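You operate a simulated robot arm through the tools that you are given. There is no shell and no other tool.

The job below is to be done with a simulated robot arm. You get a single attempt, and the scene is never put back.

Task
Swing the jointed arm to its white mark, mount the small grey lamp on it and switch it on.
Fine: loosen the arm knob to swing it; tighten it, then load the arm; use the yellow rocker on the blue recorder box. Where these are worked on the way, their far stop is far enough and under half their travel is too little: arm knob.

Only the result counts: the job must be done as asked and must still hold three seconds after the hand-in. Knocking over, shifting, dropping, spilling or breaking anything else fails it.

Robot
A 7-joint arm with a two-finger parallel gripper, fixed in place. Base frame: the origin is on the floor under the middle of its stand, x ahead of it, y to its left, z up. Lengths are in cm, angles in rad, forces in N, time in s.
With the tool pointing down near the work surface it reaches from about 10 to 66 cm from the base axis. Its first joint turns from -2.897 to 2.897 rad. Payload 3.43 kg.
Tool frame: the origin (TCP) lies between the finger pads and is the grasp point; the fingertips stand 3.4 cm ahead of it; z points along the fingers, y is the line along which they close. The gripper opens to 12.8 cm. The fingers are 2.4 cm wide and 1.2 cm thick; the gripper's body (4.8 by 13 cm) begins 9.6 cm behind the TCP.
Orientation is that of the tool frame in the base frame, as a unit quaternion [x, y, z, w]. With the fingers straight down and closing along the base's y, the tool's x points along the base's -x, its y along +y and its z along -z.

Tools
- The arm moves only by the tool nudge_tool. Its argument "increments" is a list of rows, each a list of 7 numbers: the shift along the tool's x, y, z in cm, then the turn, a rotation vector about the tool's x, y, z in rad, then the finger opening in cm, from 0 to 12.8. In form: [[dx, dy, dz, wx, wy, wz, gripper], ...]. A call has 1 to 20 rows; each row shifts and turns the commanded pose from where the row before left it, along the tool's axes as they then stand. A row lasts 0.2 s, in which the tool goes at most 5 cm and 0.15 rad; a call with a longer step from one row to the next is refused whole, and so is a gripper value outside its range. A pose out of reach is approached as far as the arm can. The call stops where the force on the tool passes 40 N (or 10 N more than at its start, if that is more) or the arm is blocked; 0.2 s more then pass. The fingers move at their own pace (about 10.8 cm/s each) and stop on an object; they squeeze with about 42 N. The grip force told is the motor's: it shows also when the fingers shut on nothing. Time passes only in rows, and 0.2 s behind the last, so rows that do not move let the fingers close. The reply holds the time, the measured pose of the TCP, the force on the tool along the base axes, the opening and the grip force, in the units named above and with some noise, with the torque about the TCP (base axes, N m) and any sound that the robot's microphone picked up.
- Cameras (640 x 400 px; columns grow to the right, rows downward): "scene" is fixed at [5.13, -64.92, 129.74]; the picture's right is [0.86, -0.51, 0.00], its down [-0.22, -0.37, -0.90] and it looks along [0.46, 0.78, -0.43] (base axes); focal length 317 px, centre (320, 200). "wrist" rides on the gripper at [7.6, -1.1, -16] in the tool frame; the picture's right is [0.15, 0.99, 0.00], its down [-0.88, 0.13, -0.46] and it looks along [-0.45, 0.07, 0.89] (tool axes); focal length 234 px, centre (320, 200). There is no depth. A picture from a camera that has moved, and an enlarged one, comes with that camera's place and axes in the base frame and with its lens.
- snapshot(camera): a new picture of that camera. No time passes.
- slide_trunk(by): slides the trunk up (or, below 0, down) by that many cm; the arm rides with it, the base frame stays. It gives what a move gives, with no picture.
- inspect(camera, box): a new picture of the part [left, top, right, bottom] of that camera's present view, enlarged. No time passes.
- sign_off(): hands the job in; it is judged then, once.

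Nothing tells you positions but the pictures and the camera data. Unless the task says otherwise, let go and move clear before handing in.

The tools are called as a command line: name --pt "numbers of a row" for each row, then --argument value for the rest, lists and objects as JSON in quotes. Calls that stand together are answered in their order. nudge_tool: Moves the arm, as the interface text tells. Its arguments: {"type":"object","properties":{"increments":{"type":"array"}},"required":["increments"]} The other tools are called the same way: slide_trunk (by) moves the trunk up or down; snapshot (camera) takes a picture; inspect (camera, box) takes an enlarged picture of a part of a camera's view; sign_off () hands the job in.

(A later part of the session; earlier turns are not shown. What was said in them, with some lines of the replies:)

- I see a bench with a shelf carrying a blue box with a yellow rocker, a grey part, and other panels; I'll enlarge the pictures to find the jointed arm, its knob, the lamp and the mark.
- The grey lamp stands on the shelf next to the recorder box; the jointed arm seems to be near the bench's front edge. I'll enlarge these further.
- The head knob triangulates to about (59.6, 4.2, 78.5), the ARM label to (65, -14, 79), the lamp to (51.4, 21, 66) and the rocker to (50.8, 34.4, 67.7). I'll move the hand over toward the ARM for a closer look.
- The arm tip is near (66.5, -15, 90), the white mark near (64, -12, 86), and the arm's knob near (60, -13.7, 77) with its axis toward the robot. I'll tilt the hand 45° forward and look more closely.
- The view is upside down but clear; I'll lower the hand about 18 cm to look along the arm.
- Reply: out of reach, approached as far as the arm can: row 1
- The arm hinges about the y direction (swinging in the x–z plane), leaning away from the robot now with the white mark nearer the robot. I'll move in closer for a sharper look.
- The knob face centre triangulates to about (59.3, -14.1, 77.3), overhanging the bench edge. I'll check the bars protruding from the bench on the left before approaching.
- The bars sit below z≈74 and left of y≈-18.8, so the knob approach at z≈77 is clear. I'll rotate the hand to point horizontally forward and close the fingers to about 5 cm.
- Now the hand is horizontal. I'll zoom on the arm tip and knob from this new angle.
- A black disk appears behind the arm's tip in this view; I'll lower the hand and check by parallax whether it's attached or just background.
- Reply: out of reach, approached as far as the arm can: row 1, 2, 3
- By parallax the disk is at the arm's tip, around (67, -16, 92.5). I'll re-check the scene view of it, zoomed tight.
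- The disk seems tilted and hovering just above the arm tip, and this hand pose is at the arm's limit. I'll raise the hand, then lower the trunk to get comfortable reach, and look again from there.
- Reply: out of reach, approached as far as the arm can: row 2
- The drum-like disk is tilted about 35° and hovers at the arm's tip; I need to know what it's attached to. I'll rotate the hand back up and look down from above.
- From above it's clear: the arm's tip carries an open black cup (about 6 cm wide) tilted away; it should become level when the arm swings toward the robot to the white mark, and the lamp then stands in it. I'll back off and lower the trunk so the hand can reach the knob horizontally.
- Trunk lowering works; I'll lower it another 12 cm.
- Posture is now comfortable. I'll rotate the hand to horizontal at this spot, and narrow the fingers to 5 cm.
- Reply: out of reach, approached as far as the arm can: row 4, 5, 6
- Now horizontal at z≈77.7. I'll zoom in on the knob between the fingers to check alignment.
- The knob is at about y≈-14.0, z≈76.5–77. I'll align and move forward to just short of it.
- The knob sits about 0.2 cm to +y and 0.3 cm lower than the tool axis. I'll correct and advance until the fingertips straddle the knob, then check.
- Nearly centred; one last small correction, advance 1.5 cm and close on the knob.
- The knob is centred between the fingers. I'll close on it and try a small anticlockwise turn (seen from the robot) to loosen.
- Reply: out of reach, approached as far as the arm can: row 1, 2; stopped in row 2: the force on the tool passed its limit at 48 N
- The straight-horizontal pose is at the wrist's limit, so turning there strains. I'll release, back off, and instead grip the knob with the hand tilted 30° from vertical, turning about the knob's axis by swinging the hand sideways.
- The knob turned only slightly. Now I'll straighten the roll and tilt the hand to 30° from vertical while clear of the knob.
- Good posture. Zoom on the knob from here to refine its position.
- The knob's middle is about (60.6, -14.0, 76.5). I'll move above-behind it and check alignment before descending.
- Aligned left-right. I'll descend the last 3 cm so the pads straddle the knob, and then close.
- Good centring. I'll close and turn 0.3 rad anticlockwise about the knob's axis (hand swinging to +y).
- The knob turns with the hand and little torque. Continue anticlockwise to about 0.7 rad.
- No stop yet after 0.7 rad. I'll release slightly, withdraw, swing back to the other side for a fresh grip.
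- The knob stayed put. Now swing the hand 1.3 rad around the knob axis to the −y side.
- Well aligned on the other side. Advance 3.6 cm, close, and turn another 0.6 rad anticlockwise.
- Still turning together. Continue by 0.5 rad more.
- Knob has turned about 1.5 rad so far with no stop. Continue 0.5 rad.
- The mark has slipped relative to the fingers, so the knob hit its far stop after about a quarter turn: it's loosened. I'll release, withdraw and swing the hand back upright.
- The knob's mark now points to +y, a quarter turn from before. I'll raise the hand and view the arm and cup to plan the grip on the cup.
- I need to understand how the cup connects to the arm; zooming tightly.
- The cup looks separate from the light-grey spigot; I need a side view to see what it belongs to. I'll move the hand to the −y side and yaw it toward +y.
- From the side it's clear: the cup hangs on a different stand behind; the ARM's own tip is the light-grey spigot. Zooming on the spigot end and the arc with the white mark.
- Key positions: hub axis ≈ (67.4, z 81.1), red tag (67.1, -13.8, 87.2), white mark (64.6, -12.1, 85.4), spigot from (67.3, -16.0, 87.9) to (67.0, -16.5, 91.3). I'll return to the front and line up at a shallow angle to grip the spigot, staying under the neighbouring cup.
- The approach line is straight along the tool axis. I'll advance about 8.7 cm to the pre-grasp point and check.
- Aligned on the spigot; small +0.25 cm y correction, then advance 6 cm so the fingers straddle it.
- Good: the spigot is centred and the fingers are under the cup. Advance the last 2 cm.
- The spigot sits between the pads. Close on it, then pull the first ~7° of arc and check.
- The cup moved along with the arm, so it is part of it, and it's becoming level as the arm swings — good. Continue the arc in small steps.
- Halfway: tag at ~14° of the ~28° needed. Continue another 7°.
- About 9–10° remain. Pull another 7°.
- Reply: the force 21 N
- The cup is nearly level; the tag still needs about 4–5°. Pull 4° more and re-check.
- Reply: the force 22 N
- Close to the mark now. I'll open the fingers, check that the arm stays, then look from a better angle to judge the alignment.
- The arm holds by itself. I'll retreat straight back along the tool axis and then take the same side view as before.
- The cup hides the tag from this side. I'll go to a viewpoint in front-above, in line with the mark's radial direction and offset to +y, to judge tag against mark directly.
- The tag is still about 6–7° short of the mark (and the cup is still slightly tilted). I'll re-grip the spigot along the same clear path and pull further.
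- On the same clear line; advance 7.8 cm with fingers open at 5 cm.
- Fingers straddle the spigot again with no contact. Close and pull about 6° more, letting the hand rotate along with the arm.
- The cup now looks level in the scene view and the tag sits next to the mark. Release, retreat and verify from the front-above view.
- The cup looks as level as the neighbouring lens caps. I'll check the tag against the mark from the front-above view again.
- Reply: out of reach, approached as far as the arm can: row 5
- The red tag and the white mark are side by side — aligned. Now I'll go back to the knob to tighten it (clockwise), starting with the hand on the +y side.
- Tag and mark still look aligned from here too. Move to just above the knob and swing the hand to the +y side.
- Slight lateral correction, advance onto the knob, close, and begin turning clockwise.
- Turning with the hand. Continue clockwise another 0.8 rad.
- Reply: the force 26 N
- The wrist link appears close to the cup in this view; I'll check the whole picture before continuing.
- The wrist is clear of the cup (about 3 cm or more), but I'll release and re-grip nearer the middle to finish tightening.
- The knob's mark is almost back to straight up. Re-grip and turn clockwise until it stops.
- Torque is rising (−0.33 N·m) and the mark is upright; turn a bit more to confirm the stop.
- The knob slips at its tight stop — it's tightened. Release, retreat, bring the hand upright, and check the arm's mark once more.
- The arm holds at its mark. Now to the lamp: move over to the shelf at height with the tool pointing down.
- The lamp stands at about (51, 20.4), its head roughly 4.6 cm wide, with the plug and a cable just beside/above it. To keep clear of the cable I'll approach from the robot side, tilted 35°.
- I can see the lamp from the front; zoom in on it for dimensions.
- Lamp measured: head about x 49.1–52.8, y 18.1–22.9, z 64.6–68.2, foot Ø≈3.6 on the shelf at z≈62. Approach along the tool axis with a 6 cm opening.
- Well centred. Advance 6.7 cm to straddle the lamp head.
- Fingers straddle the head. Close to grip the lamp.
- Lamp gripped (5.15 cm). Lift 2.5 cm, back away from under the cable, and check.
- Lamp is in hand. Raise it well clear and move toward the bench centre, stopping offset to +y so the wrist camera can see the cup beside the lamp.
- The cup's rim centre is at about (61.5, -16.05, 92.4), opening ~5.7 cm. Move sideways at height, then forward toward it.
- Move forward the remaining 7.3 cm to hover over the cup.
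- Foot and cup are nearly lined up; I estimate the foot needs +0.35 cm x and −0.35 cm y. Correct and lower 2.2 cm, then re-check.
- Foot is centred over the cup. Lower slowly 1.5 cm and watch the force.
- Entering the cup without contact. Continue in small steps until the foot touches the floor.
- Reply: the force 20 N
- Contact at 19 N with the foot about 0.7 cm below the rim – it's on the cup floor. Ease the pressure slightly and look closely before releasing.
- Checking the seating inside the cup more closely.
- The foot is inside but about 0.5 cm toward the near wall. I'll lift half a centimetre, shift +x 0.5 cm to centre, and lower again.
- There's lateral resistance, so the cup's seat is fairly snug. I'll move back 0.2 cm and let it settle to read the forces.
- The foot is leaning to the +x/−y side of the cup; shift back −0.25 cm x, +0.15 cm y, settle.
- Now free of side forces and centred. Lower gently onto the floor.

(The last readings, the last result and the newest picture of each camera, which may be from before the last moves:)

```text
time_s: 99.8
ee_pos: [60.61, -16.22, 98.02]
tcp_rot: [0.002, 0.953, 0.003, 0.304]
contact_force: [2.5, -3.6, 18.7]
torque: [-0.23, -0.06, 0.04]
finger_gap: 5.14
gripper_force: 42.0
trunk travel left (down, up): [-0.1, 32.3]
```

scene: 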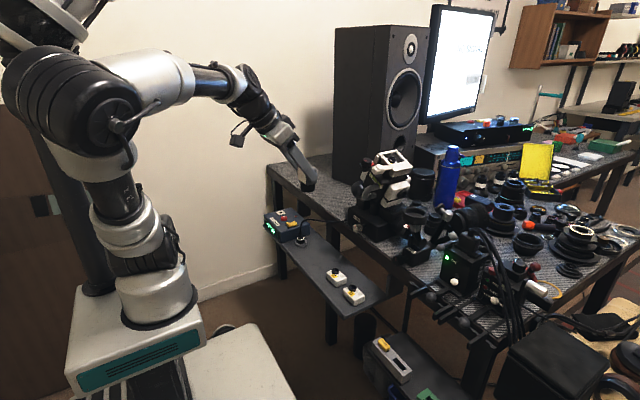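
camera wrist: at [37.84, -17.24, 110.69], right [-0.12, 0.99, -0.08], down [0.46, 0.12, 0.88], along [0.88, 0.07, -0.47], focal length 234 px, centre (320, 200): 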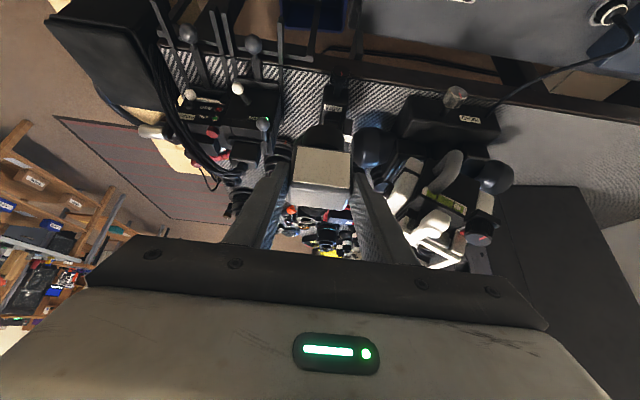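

Floor contact confirmed at the same height. Ease the pressure and open the fingers.

nudge_tool --pt "-0.115 0 -0.164 0 0 0 4.0" --pt "0 0 0 0 0 0 4.0" --pt "0 0 0 0 0 0 5.4" --pt "0 0 0 0 0 0 6.2" --pt "0 0 0 0 0 0 6.2" --pt "0 0 0 0 0 0 6.2"

inspect --camera "scene" --box '[385, 180, 435, 230]'

inspect --camera "wrist" --box '[260, 90, 380, 210]'

```text
time_s: 101.2
ee_pos: [60.52, -16.27, 98.12]
tcp_rot: [0.002, 0.953, 0.003, 0.302]
contact_force: [0.4, 0.0, 0.5]
torque: [0.0, 0.02, -0.04]
finger_gap: 6.18
gripper_force: 0.0
trunk travel left (down, up): [-0.1, 32.3]
```

```text
8.00 times, centred on (410, 205) of scene
camera zoom: at [5.13, -64.92, 129.74], right [0.86, -0.51, 0.0], down [-0.22, -0.37, -0.9], along [0.46, 0.78, -0.43], focal length 2538 px, centre (-400, 160)
```

zoom: 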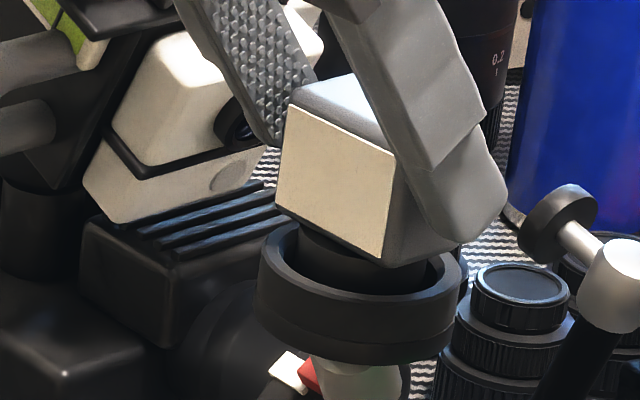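

```text
3.33 times, centred on (320, 150) of wrist
camera zoom: at [45.21, -17.38, 106.7], right [-0.12, 0.99, -0.08], down [0.46, 0.12, 0.88], along [0.88, 0.07, -0.47], focal length 781 px, centre (320, 367)
```

zoom: 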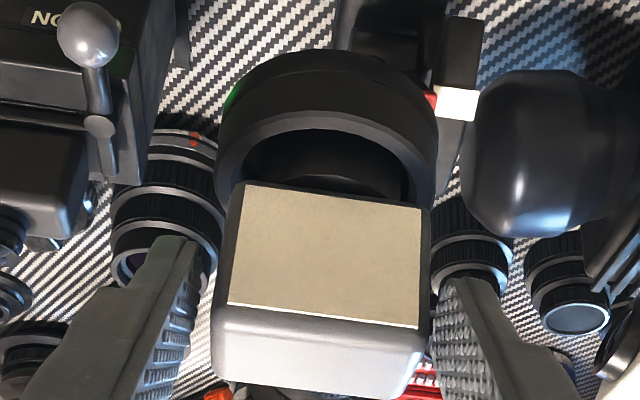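

The lamp stands upright in the cup on its own. Retreat along the tool axis.

nudge_tool --pt "0 0 -1.5 0 0 0 6.4" --pt "0 0 -2.5 0 0 0 6.4" --pt "0 0 -3 0 0 0 6.4" --pt "0 0 -3 0 0 0 6.4" --pt "0 0 -3 0 0 0 6.4"

inspect --camera "scene" --box '[385, 180, 445, 240]'

inspect --camera "wrist" --box '[260, 100, 380, 220]'

```text
time_s: 102.4
ee_pos: [52.89, -16.23, 108.76]
tcp_rot: [0.001, 0.953, 0.004, 0.302]
contact_force: [0.1, 0.0, 0.0]
torque: [-0.01, -0.02, 0.0]
finger_gap: 6.4
gripper_force: 0.1
trunk travel left (down, up): [-0.1, 32.3]
```

```text
6.67 times, centred on (415, 210) of scene
camera zoom: at [5.13, -64.92, 129.74], right [0.86, -0.51, 0.0], down [-0.22, -0.37, -0.9], along [0.46, 0.78, -0.43], focal length 2115 px, centre (-313, 133)
```

zoom: 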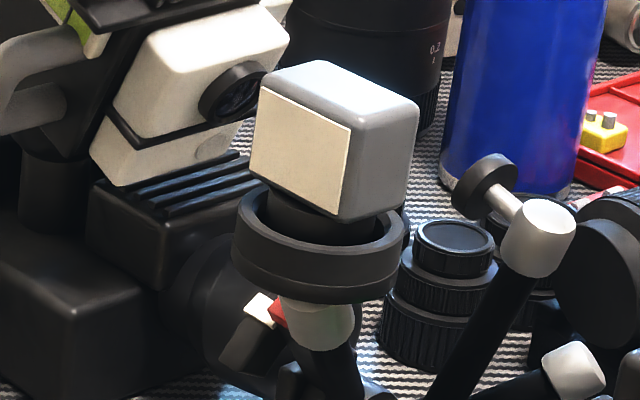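

```text
3.33 times, centred on (320, 160) of wrist
camera zoom: at [37.48, -17.33, 117.5], right [-0.12, 0.99, -0.08], down [0.46, 0.12, 0.88], along [0.88, 0.07, -0.47], focal length 781 px, centre (320, 333)
```

zoom: 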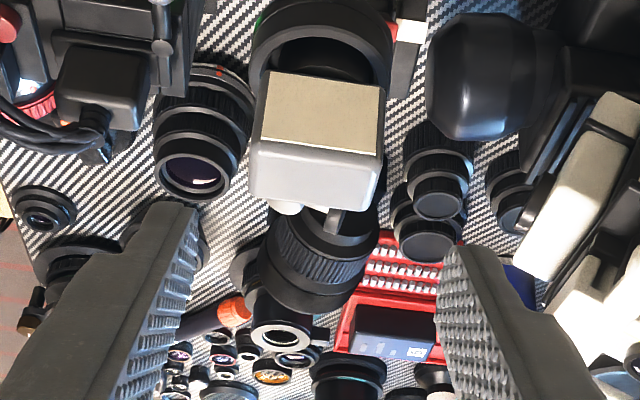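

The lamp is mounted. I'll take the tag/mark check view again before going to the rocker.

nudge_tool --pt "0 0 0 0 0.1454 0 9" --pt "0 0 0 0 0.1454 0 12.8" --pt "0 0 0 0 0.1454 0 12.8" --pt "1.77 3.97 0.3 0 0 0 12.8" --pt "1.77 3.97 0.3 0 0 0 12.8" --pt "1.77 3.97 0.3 0 0 0 12.8"

inspect --camera "wrist" --box '[220, 150, 320, 240]'

```text
time_s: 103.8
ee_pos: [47.95, -4.34, 107.13]
tcp_rot: [0.002, 0.996, 0.004, 0.089]
contact_force: [0.8, -0.7, -0.4]
torque: [-0.01, 0.02, 0.0]
finger_gap: 12.81
gripper_force: 0.1
trunk travel left (down, up): [-0.1, 32.3]
```

```text
4.44 times, centred on (270, 195) of wrist
camera zoom: at [37.78, -5.53, 121.43], right [-0.14, 0.99, -0.02], down [0.79, 0.12, 0.6], along [0.6, 0.07, -0.8], focal length 1041 px, centre (542, 222)
```

zoom: 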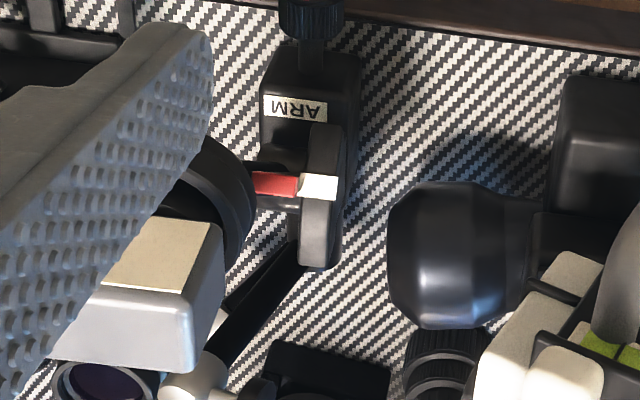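

Tag and mark are still aligned with the lamp on. Now on to the recorder box for the yellow rocker.

nudge_tool --pt "0 0 0 0 0.087 0 12.8" --pt "0 0 0 0 0.087 0 8" --pt "0 4.25 0 0 0 0 8" --pt "0 4.25 0 0 0 0 8" --pt "0 4.25 0 0 0 0 8" --pt "0 4.25 0 0 0 0 8" --pt "0 4.25 0 0 0 0 8" --pt "0 4.25 0 0 0 0 8" --pt "0 4.25 0 0 0 0 8" --pt "0 4.25 0 0 0 0 8" --pt "0 4.0 0 0 0 0 8" --pt "0 0 4 0 0 0 8" --pt "0 0 4 0 0 0 8" --pt "0 0 4 0 0 0 8"

snapshot --camera "wrist"

inspect --camera "wrist" --box '[260, 80, 400, 200]'

inspect --camera "scene" --box '[260, 195, 320, 245]'

```text
time_s: 106.8
ee_pos: [44.86, 24.28, 94.46]
tcp_rot: [0.0, 1.0, 0.004, 0.002]
contact_force: [-0.4, -0.5, 0.0]
torque: [0.02, -0.02, 0.01]
finger_gap: 7.99
gripper_force: 0.1
out of reach, approached as far as the arm can: row 8, 9, 10, 11
trunk travel left (down, up): [-0.1, 32.3]
```

```text
taken
camera wrist: at [37.27, 23.16, 110.46], right [-0.15, 0.99, 0.01], down [0.88, 0.13, 0.46], along [0.45, 0.07, -0.89], focal length 234 px, centre (320, 200)
```

wrist: 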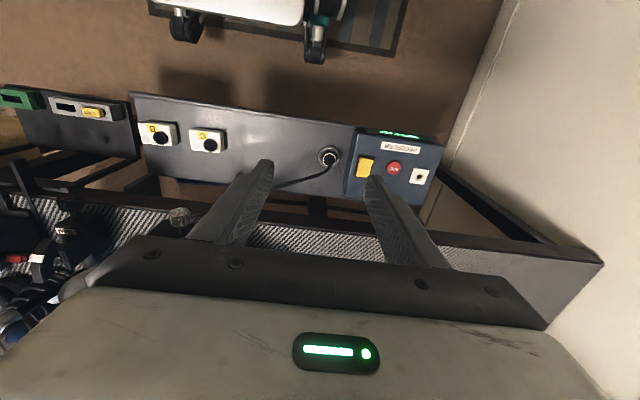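

```text
3.33 times, centred on (330, 140) of wrist
camera zoom: at [37.27, 23.16, 110.46], right [-0.15, 0.99, 0.01], down [0.88, 0.13, 0.46], along [0.45, 0.07, -0.89], focal length 781 px, centre (287, 400)
```

zoom: 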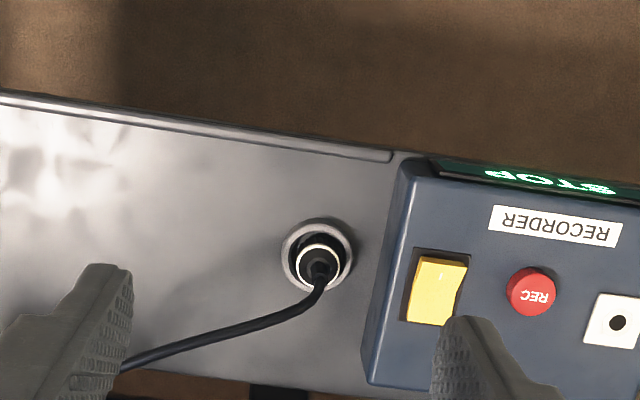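

```text
8.00 times, centred on (290, 220) of scene
camera zoom: at [5.13, -64.92, 129.74], right [0.86, -0.51, 0.0], down [-0.22, -0.37, -0.9], along [0.46, 0.78, -0.43], focal length 2538 px, centre (560, 40)
```

zoom: 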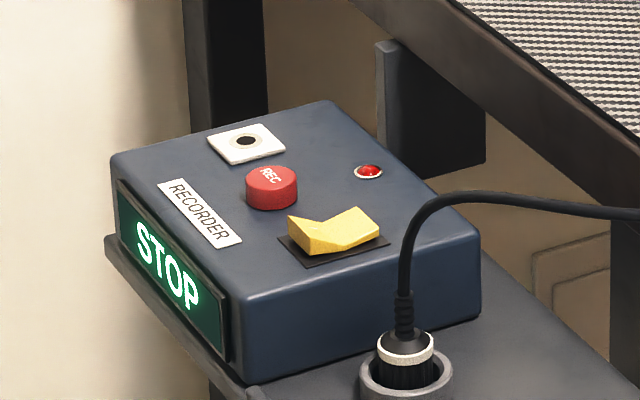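

The rocker's robot-side half is the raised one, at about (49.3, 34.0). The arm needs some yaw to reach there, so I'll yaw the hand, close the fingers and move above it.

nudge_tool --pt "0 0 0 0 0 -0.14 4" --pt "0 0 0 0 0 -0.14 0" --pt "0 0 0 0 0 -0.14 0" --pt "0 0 0 0 0 -0.14 0"

nudge_tool --pt "-2.89 2.01 0 0 0 0 0" --pt "-2.89 2.01 0 0 0 0 0" --pt "-2.89 2.01 0 0 0 0 0" --pt "0 0 4 0 0 0 0" --pt "0 0 4 0 0 0 0"

snapshot --camera "wrist"

snapshot --camera "scene"

```text
time_s: 107.8
ee_pos: [44.99, 24.35, 94.2]
tcp_rot: [-0.278, 0.961, 0.003, 0.003]
contact_force: [-0.6, 0.4, 0.3]
torque: [0.02, 0.01, 0.0]
finger_gap: 0.0
gripper_force: 33.1
trunk travel left (down, up): [-0.1, 32.3]
```

```text
time_s: 109.0
ee_pos: [46.25, 26.36, 86.09]
tcp_rot: [-0.275, 0.962, 0.003, 0.002]
contact_force: [0.1, 0.2, -0.4]
torque: [0.02, -0.05, 0.03]
finger_gap: 0.01
gripper_force: 33.2
out of reach, approached as far as the arm can: row 1, 2, 3
trunk travel left (down, up): [-0.1, 32.3]
```

```text
taken
camera wrist: at [40.4, 21.35, 102.09], right [-0.65, 0.76, 0.0], down [0.68, 0.57, 0.46], along [0.35, 0.3, -0.89], focal length 234 px, centre (320, 200)
```

wrist: 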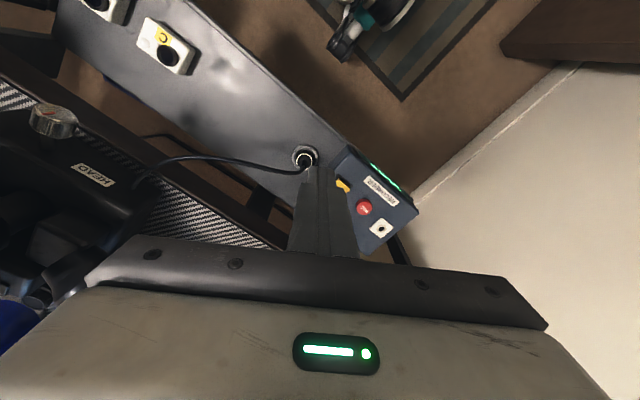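

```text
taken
```

scene: 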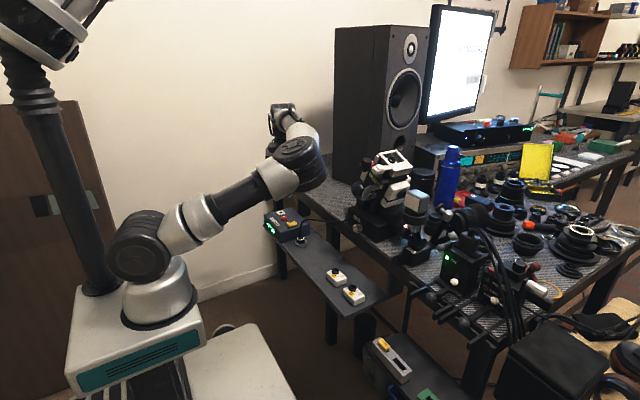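

The arm's elbow is swung out and it can't extend further this way. I'll back off a little and lower, then try moving outward at the lower height.

nudge_tool --pt "3.39 2.12 0 0 0 0 0" --pt "0 0 3 0 0 0 0" --pt "0 0 3 0 0 0 0" --pt "-1.59 2.54 0 0 0 0 0" --pt "-1.59 2.54 0 0 0 0 0"

snapshot --camera "wrist"

snapshot --camera "scene"

```text
time_s: 110.2
ee_pos: [42.18, 28.68, 80.21]
tcp_rot: [-0.275, 0.961, 0.003, 0.002]
contact_force: [0.1, 0.1, 0.2]
torque: [0.0, 0.02, -0.02]
finger_gap: 0.0
gripper_force: 33.0
out of reach, approached as far as the arm can: row 4, 5
trunk travel left (down, up): [-0.1, 32.3]
```

```text
taken
camera wrist: at [36.4, 23.64, 96.08], right [-0.65, 0.76, 0.0], down [0.68, 0.57, 0.46], along [0.35, 0.3, -0.89], focal length 234 px, centre (320, 200)
```

wrist: 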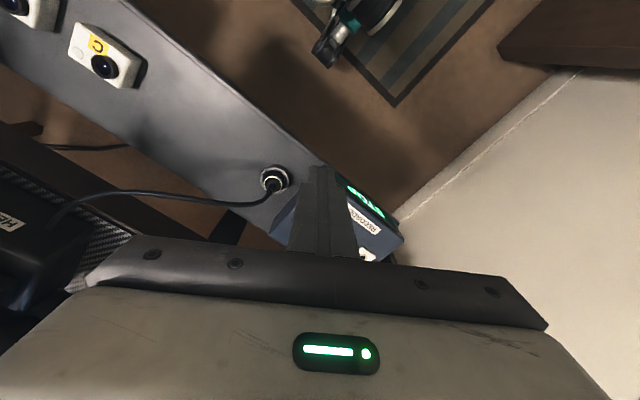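

```text
taken
```

scene: 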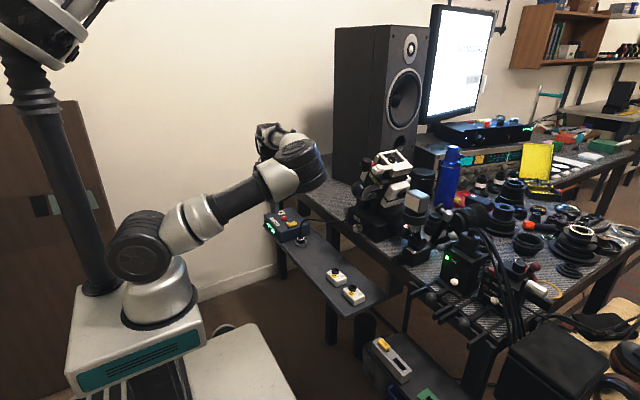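

Reach is limited with the tool straight down. Tilting the hand outward by about 40° along the radial direction brings the wrist closer to the base, so I'll do that.

nudge_tool --pt "0 0 0 0 -0.1396 0 0" --pt "0 0 0 0 -0.1396 0 0" --pt "0 0 0 0 -0.1396 0 0" --pt "0 0 0 0 -0.1396 0 0" --pt "0 0 0 0 -0.1396 0 0"

snapshot --camera "wrist"

snapshot --camera "scene"

```text
time_s: 111.4
ee_pos: [42.42, 28.67, 80.14]
tcp_rot: [-0.258, 0.902, 0.098, 0.331]
contact_force: [0.2, -0.1, -0.5]
torque: [0.04, 0.01, 0.0]
finger_gap: 0.0
gripper_force: 32.8
trunk travel left (down, up): [-0.1, 32.3]
```

```text
taken
camera wrist: at [29.4, 19.11, 87.4], right [-0.62, 0.78, -0.09], down [0.25, 0.3, 0.92], along [0.74, 0.55, -0.38], focal length 234 px, centre (320, 200)
```

wrist: 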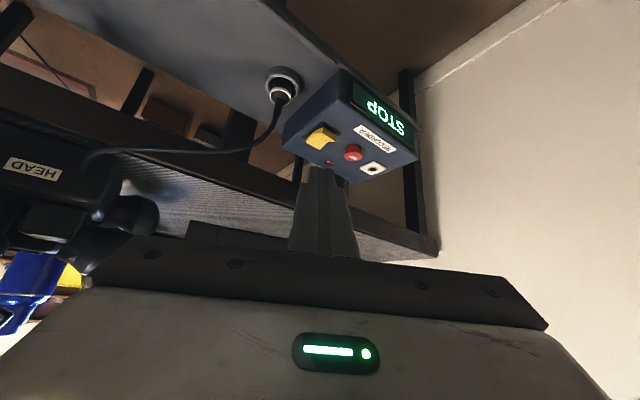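

```text
taken
```

scene: 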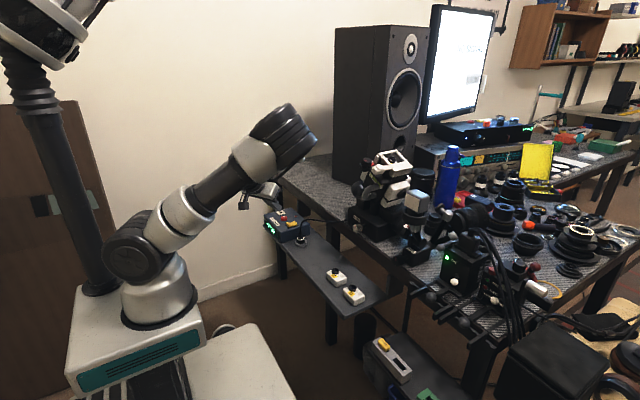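

Reached fine. Let me zoom on the rocker from here.

inspect --camera "wrist" --box '[280, 100, 380, 190]'

inspect --camera "scene" --box '[255, 190, 325, 250]'

```text
4.44 times, centred on (330, 145) of wrist
camera zoom: at [29.4, 19.11, 87.4], right [-0.62, 0.78, -0.09], down [0.25, 0.3, 0.92], along [0.74, 0.55, -0.38], focal length 1041 px, centre (276, 444)
```

zoom: 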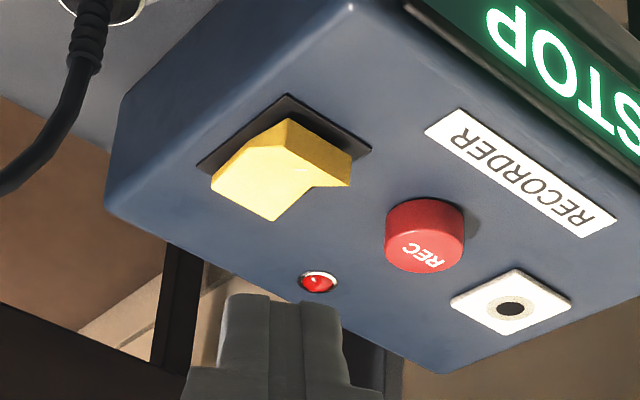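

```text
6.67 times, centred on (290, 220) of scene
camera zoom: at [5.13, -64.92, 129.74], right [0.86, -0.51, 0.0], down [-0.22, -0.37, -0.9], along [0.46, 0.78, -0.43], focal length 2115 px, centre (520, 67)
```

zoom: 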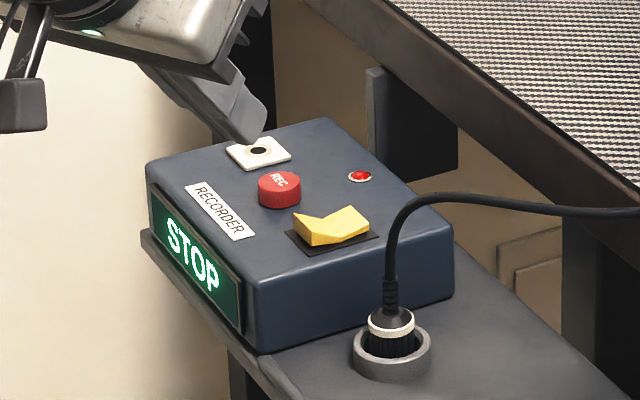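

I need to see which wing of the V-shaped rocker is raised; zooming more.

inspect --camera "scene" --box '[280, 205, 305, 225]'

inspect --camera "wrist" --box '[300, 115, 350, 155]'

```text
16.00 times, centred on (292, 215) of scene
camera zoom: at [5.13, -64.92, 129.74], right [0.86, -0.51, 0.0], down [-0.22, -0.37, -0.9], along [0.46, 0.78, -0.43], focal length 5077 px, centre (760, -40)
```

zoom: 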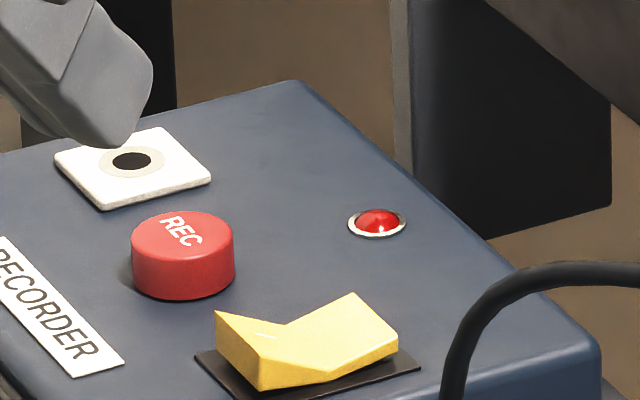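

```text
10.00 times, centred on (325, 135) of wrist
camera zoom: at [29.4, 19.11, 87.4], right [-0.62, 0.78, -0.09], down [0.25, 0.3, 0.92], along [0.74, 0.55, -0.38], focal length 2342 px, centre (270, 850)
```

zoom: 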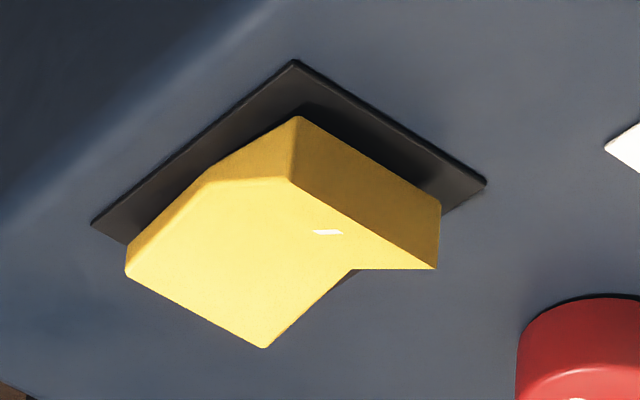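

The robot-side wing's edge (48.7, 34.0, z≈68.7) is the raised one, so I press there. Move the closed fingertips above it.

nudge_tool --pt "-0.75 0.32 2.85 0 0 0 0" --pt "-0.75 0.32 2.85 0 0 0 0" --pt "-0.75 0.32 2.85 0 0 0 0"

inspect --camera "wrist" --box '[270, 130, 370, 210]'

inspect --camera "scene" --box '[260, 190, 320, 240]'

```text
time_s: 112.2
ee_pos: [48.16, 32.96, 75.02]
tcp_rot: [-0.258, 0.902, 0.097, 0.331]
contact_force: [0.5, 0.1, 0.5]
torque: [-0.04, 0.01, -0.02]
finger_gap: 0.0
gripper_force: 32.9
trunk travel left (down, up): [-0.1, 32.3]
```

```text
5.00 times, centred on (320, 170) of wrist
camera zoom: at [35.09, 23.6, 82.36], right [-0.62, 0.78, -0.09], down [0.25, 0.31, 0.92], along [0.74, 0.55, -0.39], focal length 1171 px, centre (320, 350)
```

zoom: 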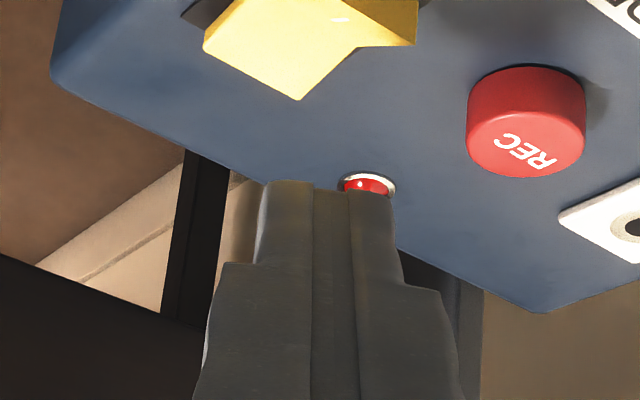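

```text
8.00 times, centred on (290, 215) of scene
camera zoom: at [5.13, -64.92, 129.74], right [0.86, -0.51, 0.0], down [-0.22, -0.37, -0.9], along [0.46, 0.78, -0.43], focal length 2538 px, centre (560, 80)
```

zoom: 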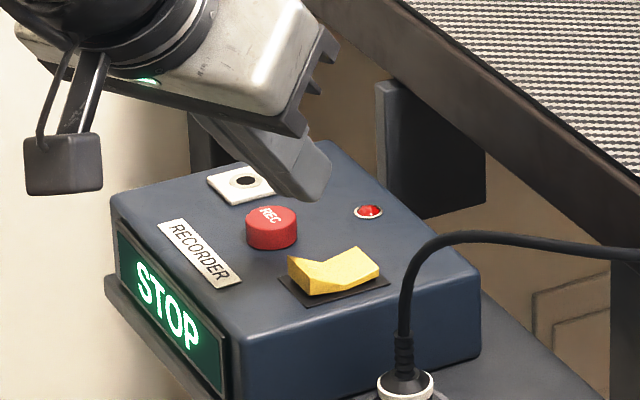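

Above the target. Lower 2 cm first, then press in small steps.

nudge_tool --pt "0.58 0.13 0.82 0 0 0 0" --pt "0.58 0.12 0.81 0 0 0 0"

inspect --camera "scene" --box '[270, 195, 310, 230]'

inspect --camera "wrist" --box '[270, 110, 370, 200]'

```text
time_s: 112.8
ee_pos: [48.03, 33.37, 72.97]
tcp_rot: [-0.259, 0.902, 0.098, 0.331]
contact_force: [-1.3, 0.6, 0.7]
torque: [-0.01, -0.03, 0.0]
finger_gap: 0.0
gripper_force: 32.9
trunk travel left (down, up): [-0.1, 32.3]
```

```text
11.43 times, centred on (290, 212) of scene
camera zoom: at [5.13, -64.92, 129.74], right [0.86, -0.51, 0.0], down [-0.22, -0.37, -0.9], along [0.46, 0.78, -0.43], focal length 3626 px, centre (663, 57)
```

zoom: 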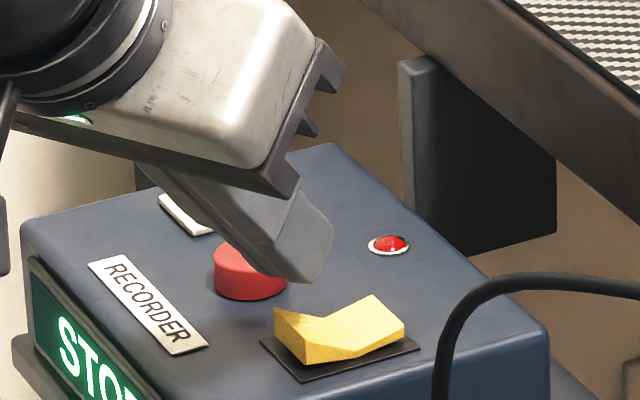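

```text
4.44 times, centred on (320, 155) of wrist
camera zoom: at [35.04, 23.89, 80.26], right [-0.62, 0.78, -0.09], down [0.25, 0.31, 0.92], along [0.74, 0.55, -0.39], focal length 1041 px, centre (320, 400)
```

zoom: 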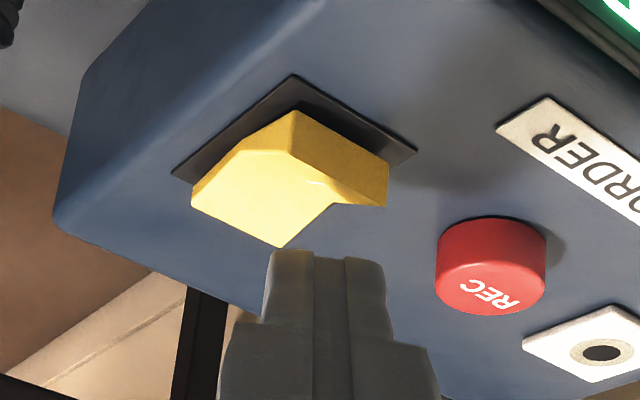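

Positioned right above the raised wing. Press down in small steps.

nudge_tool --pt "0.257 0 0.306 0 0 0 0" --pt "0.257 0 0.306 0 0 0 0" --pt "0.193 0 0.23 0 0 0 0"

inspect --camera "scene" --box '[270, 195, 310, 230]'

inspect --camera "wrist" --box '[270, 110, 370, 200]'

```text
time_s: 113.6
ee_pos: [47.95, 33.43, 72.03]
tcp_rot: [-0.258, 0.902, 0.097, 0.331]
contact_force: [0.1, -0.6, 0.1]
torque: [-0.03, 0.01, -0.01]
finger_gap: 0.0
gripper_force: 33.0
trunk travel left (down, up): [-0.1, 32.3]
```

```text
11.43 times, centred on (290, 212) of scene
camera zoom: at [5.13, -64.92, 129.74], right [0.86, -0.51, 0.0], down [-0.22, -0.37, -0.9], along [0.46, 0.78, -0.43], focal length 3626 px, centre (663, 57)
```

zoom: 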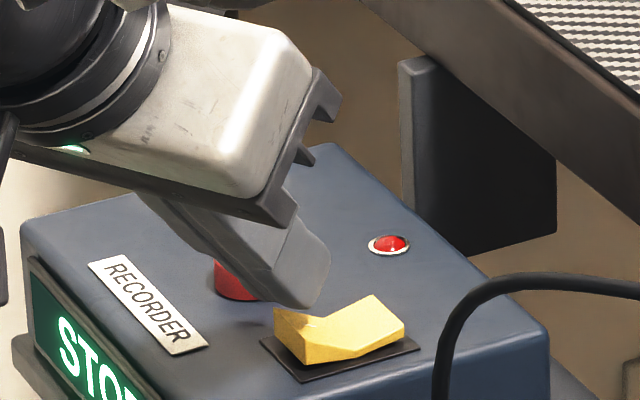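

```text
4.44 times, centred on (320, 155) of wrist
camera zoom: at [34.93, 23.96, 79.27], right [-0.62, 0.78, -0.09], down [0.25, 0.31, 0.92], along [0.74, 0.55, -0.39], focal length 1041 px, centre (320, 400)
```

zoom: 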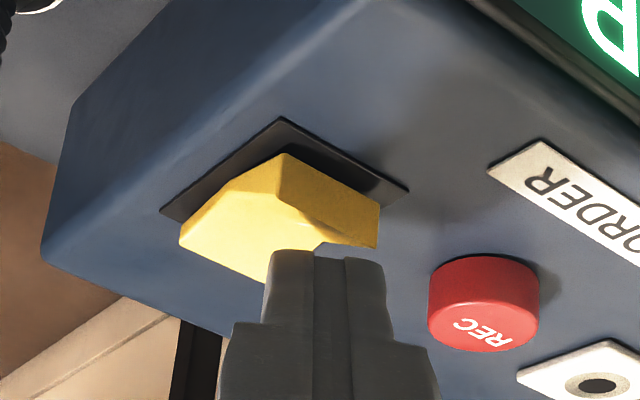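

Almost touching. Continue pressing.

nudge_tool --pt "0.193 0 0.23 0 0 0 0" --pt "0.193 0 0.23 0 0 0 0" --pt "0.193 0 0.23 0 0 0 0"

inspect --camera "scene" --box '[270, 195, 310, 230]'

inspect --camera "wrist" --box '[270, 110, 370, 200]'

```text
time_s: 114.4
ee_pos: [48.02, 33.5, 71.05]
tcp_rot: [-0.258, 0.903, 0.098, 0.331]
contact_force: [0.1, 0.3, -1.5]
torque: [-0.03, -0.03, 0.02]
finger_gap: 0.01
gripper_force: 33.4
trunk travel left (down, up): [-0.1, 32.3]
```

```text
11.43 times, centred on (290, 212) of scene
camera zoom: at [5.13, -64.92, 129.74], right [0.86, -0.51, 0.0], down [-0.22, -0.37, -0.9], along [0.46, 0.78, -0.43], focal length 3626 px, centre (663, 57)
```

zoom: 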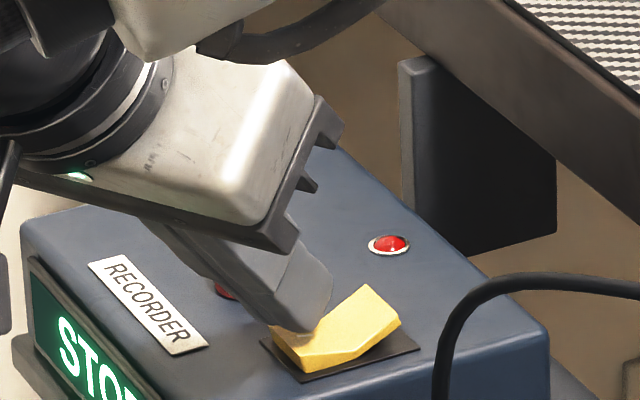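

```text
4.44 times, centred on (320, 155) of wrist
camera zoom: at [34.97, 24.01, 78.32], right [-0.62, 0.78, -0.09], down [0.25, 0.31, 0.92], along [0.74, 0.55, -0.39], focal length 1041 px, centre (320, 400)
```

zoom: 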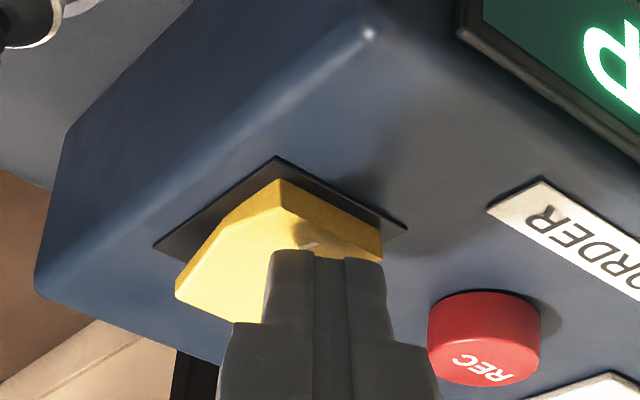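

The rocker has tipped. Press a little further to make sure it clicks fully over.

nudge_tool --pt "0.129 0 0.153 0 0 0 0" --pt "0.129 0 0.153 0 0 0 0" --pt "0 0 0 0 0 0 0"

inspect --camera "scene" --box '[270, 195, 310, 230]'

inspect --camera "scene" --box '[385, 180, 445, 240]'

```text
time_s: 115.2
ee_pos: [48.1, 33.52, 70.97]
tcp_rot: [-0.258, 0.902, 0.099, 0.333]
contact_force: [0.0, -2.9, 17.6]
torque: [0.07, -0.11, -0.01]
finger_gap: 0.0
gripper_force: 32.9
trunk travel left (down, up): [-0.1, 32.3]
```

```text
11.43 times, centred on (290, 212) of scene
camera zoom: at [5.13, -64.92, 129.74], right [0.86, -0.51, 0.0], down [-0.22, -0.37, -0.9], along [0.46, 0.78, -0.43], focal length 3626 px, centre (663, 57)
```

zoom: 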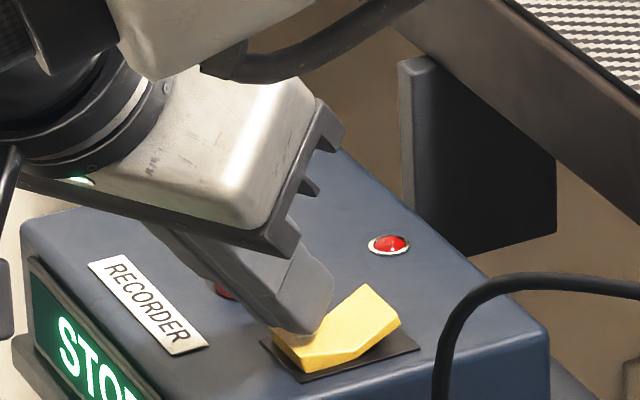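

```text
6.67 times, centred on (415, 210) of scene
camera zoom: at [5.13, -64.92, 129.74], right [0.86, -0.51, 0.0], down [-0.22, -0.37, -0.9], along [0.46, 0.78, -0.43], focal length 2115 px, centre (-313, 133)
```

zoom: 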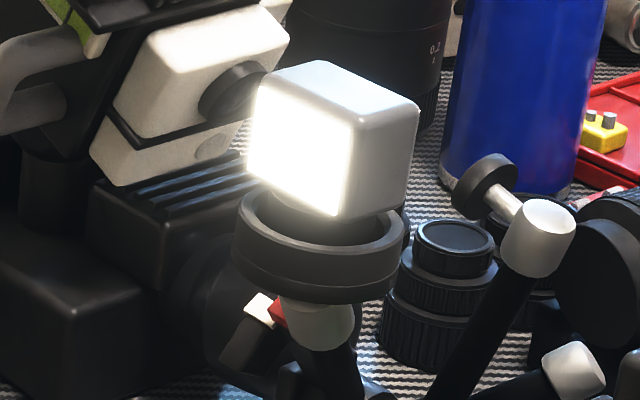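

The lamp is lit. Retract the hand straight up and back, then verify everything stays.

nudge_tool --pt "-0.64 0 -0.77 0 0 0 0" --pt "-1.29 0 -1.53 0 0 0 0" --pt "-1.93 0 -2.3 0 0 0 0" --pt "0 0 -4 0 0 0 0" --pt "0 0 -4 0 0 0 0" --pt "0 0 -4 0 0 0 0" --pt "0 0 0 0 0 0 2"

snapshot --camera "scene"

inspect --camera "scene" --box '[260, 190, 320, 250]'

inspect --camera "scene" --box '[380, 175, 460, 275]'

```text
time_s: 116.8
ee_pos: [41.61, 29.23, 85.87]
tcp_rot: [-0.258, 0.903, 0.097, 0.33]
contact_force: [-0.5, 0.2, -0.5]
torque: [0.0, 0.01, 0.0]
finger_gap: 2.01
gripper_force: 0.0
trunk travel left (down, up): [-0.1, 32.3]
```

```text
taken
```

scene: 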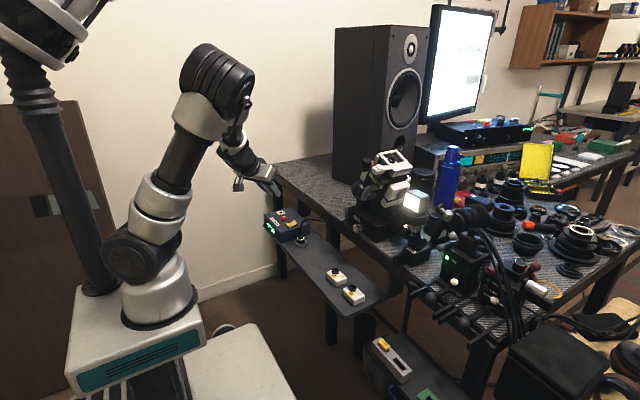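

```text
6.67 times, centred on (290, 220) of scene
camera zoom: at [5.13, -64.92, 129.74], right [0.86, -0.51, 0.0], down [-0.22, -0.37, -0.9], along [0.46, 0.78, -0.43], focal length 2115 px, centre (520, 67)
```

zoom: 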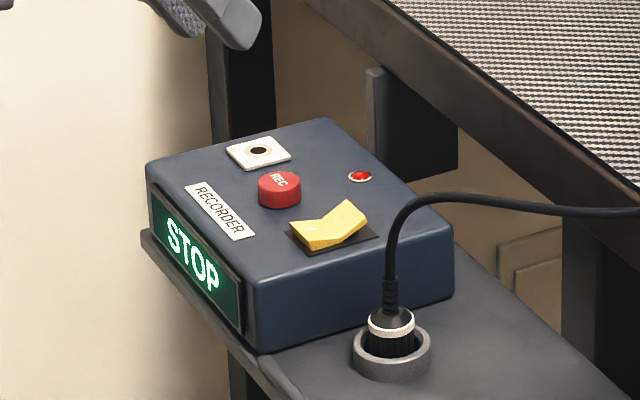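

```text
4.00 times, centred on (420, 225) of scene
camera zoom: at [5.13, -64.92, 129.74], right [0.86, -0.51, 0.0], down [-0.22, -0.37, -0.9], along [0.46, 0.78, -0.43], focal length 1269 px, centre (-80, 100)
```

zoom: 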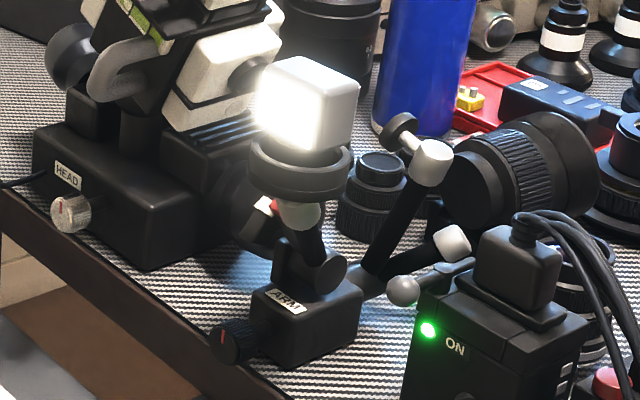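

The lamp glows on the tightened arm at its white mark, the rocker is over, and the hand is clear with nothing else disturbed. Handing in.

sign_off

```text
The job is handed in.
```

I finished the job and handed it in; I haven't seen the verdict. The arm is at its white mark, the small grey lamp is mounted on it, and the lamp is lit.

- **Arm:** I turned the arm knob a quarter turn to its far stop to loosen it. Then I swung the arm until the red tag lined up with the white mark, within about 1° by the camera. I turned the knob back until it slipped at its tight stop before putting any load on the arm.
- **Lamp:** It stands upright in the cup at the arm's tip. The arm did not move visibly off the mark under its weight.
- **Switch:** I pressed the raised side of the yellow rocker on the recorder box. It flipped, the lamp came on, and both stayed that way after the hand left.

In the last pictures the hand is clear and I saw nothing knocked or shifted.
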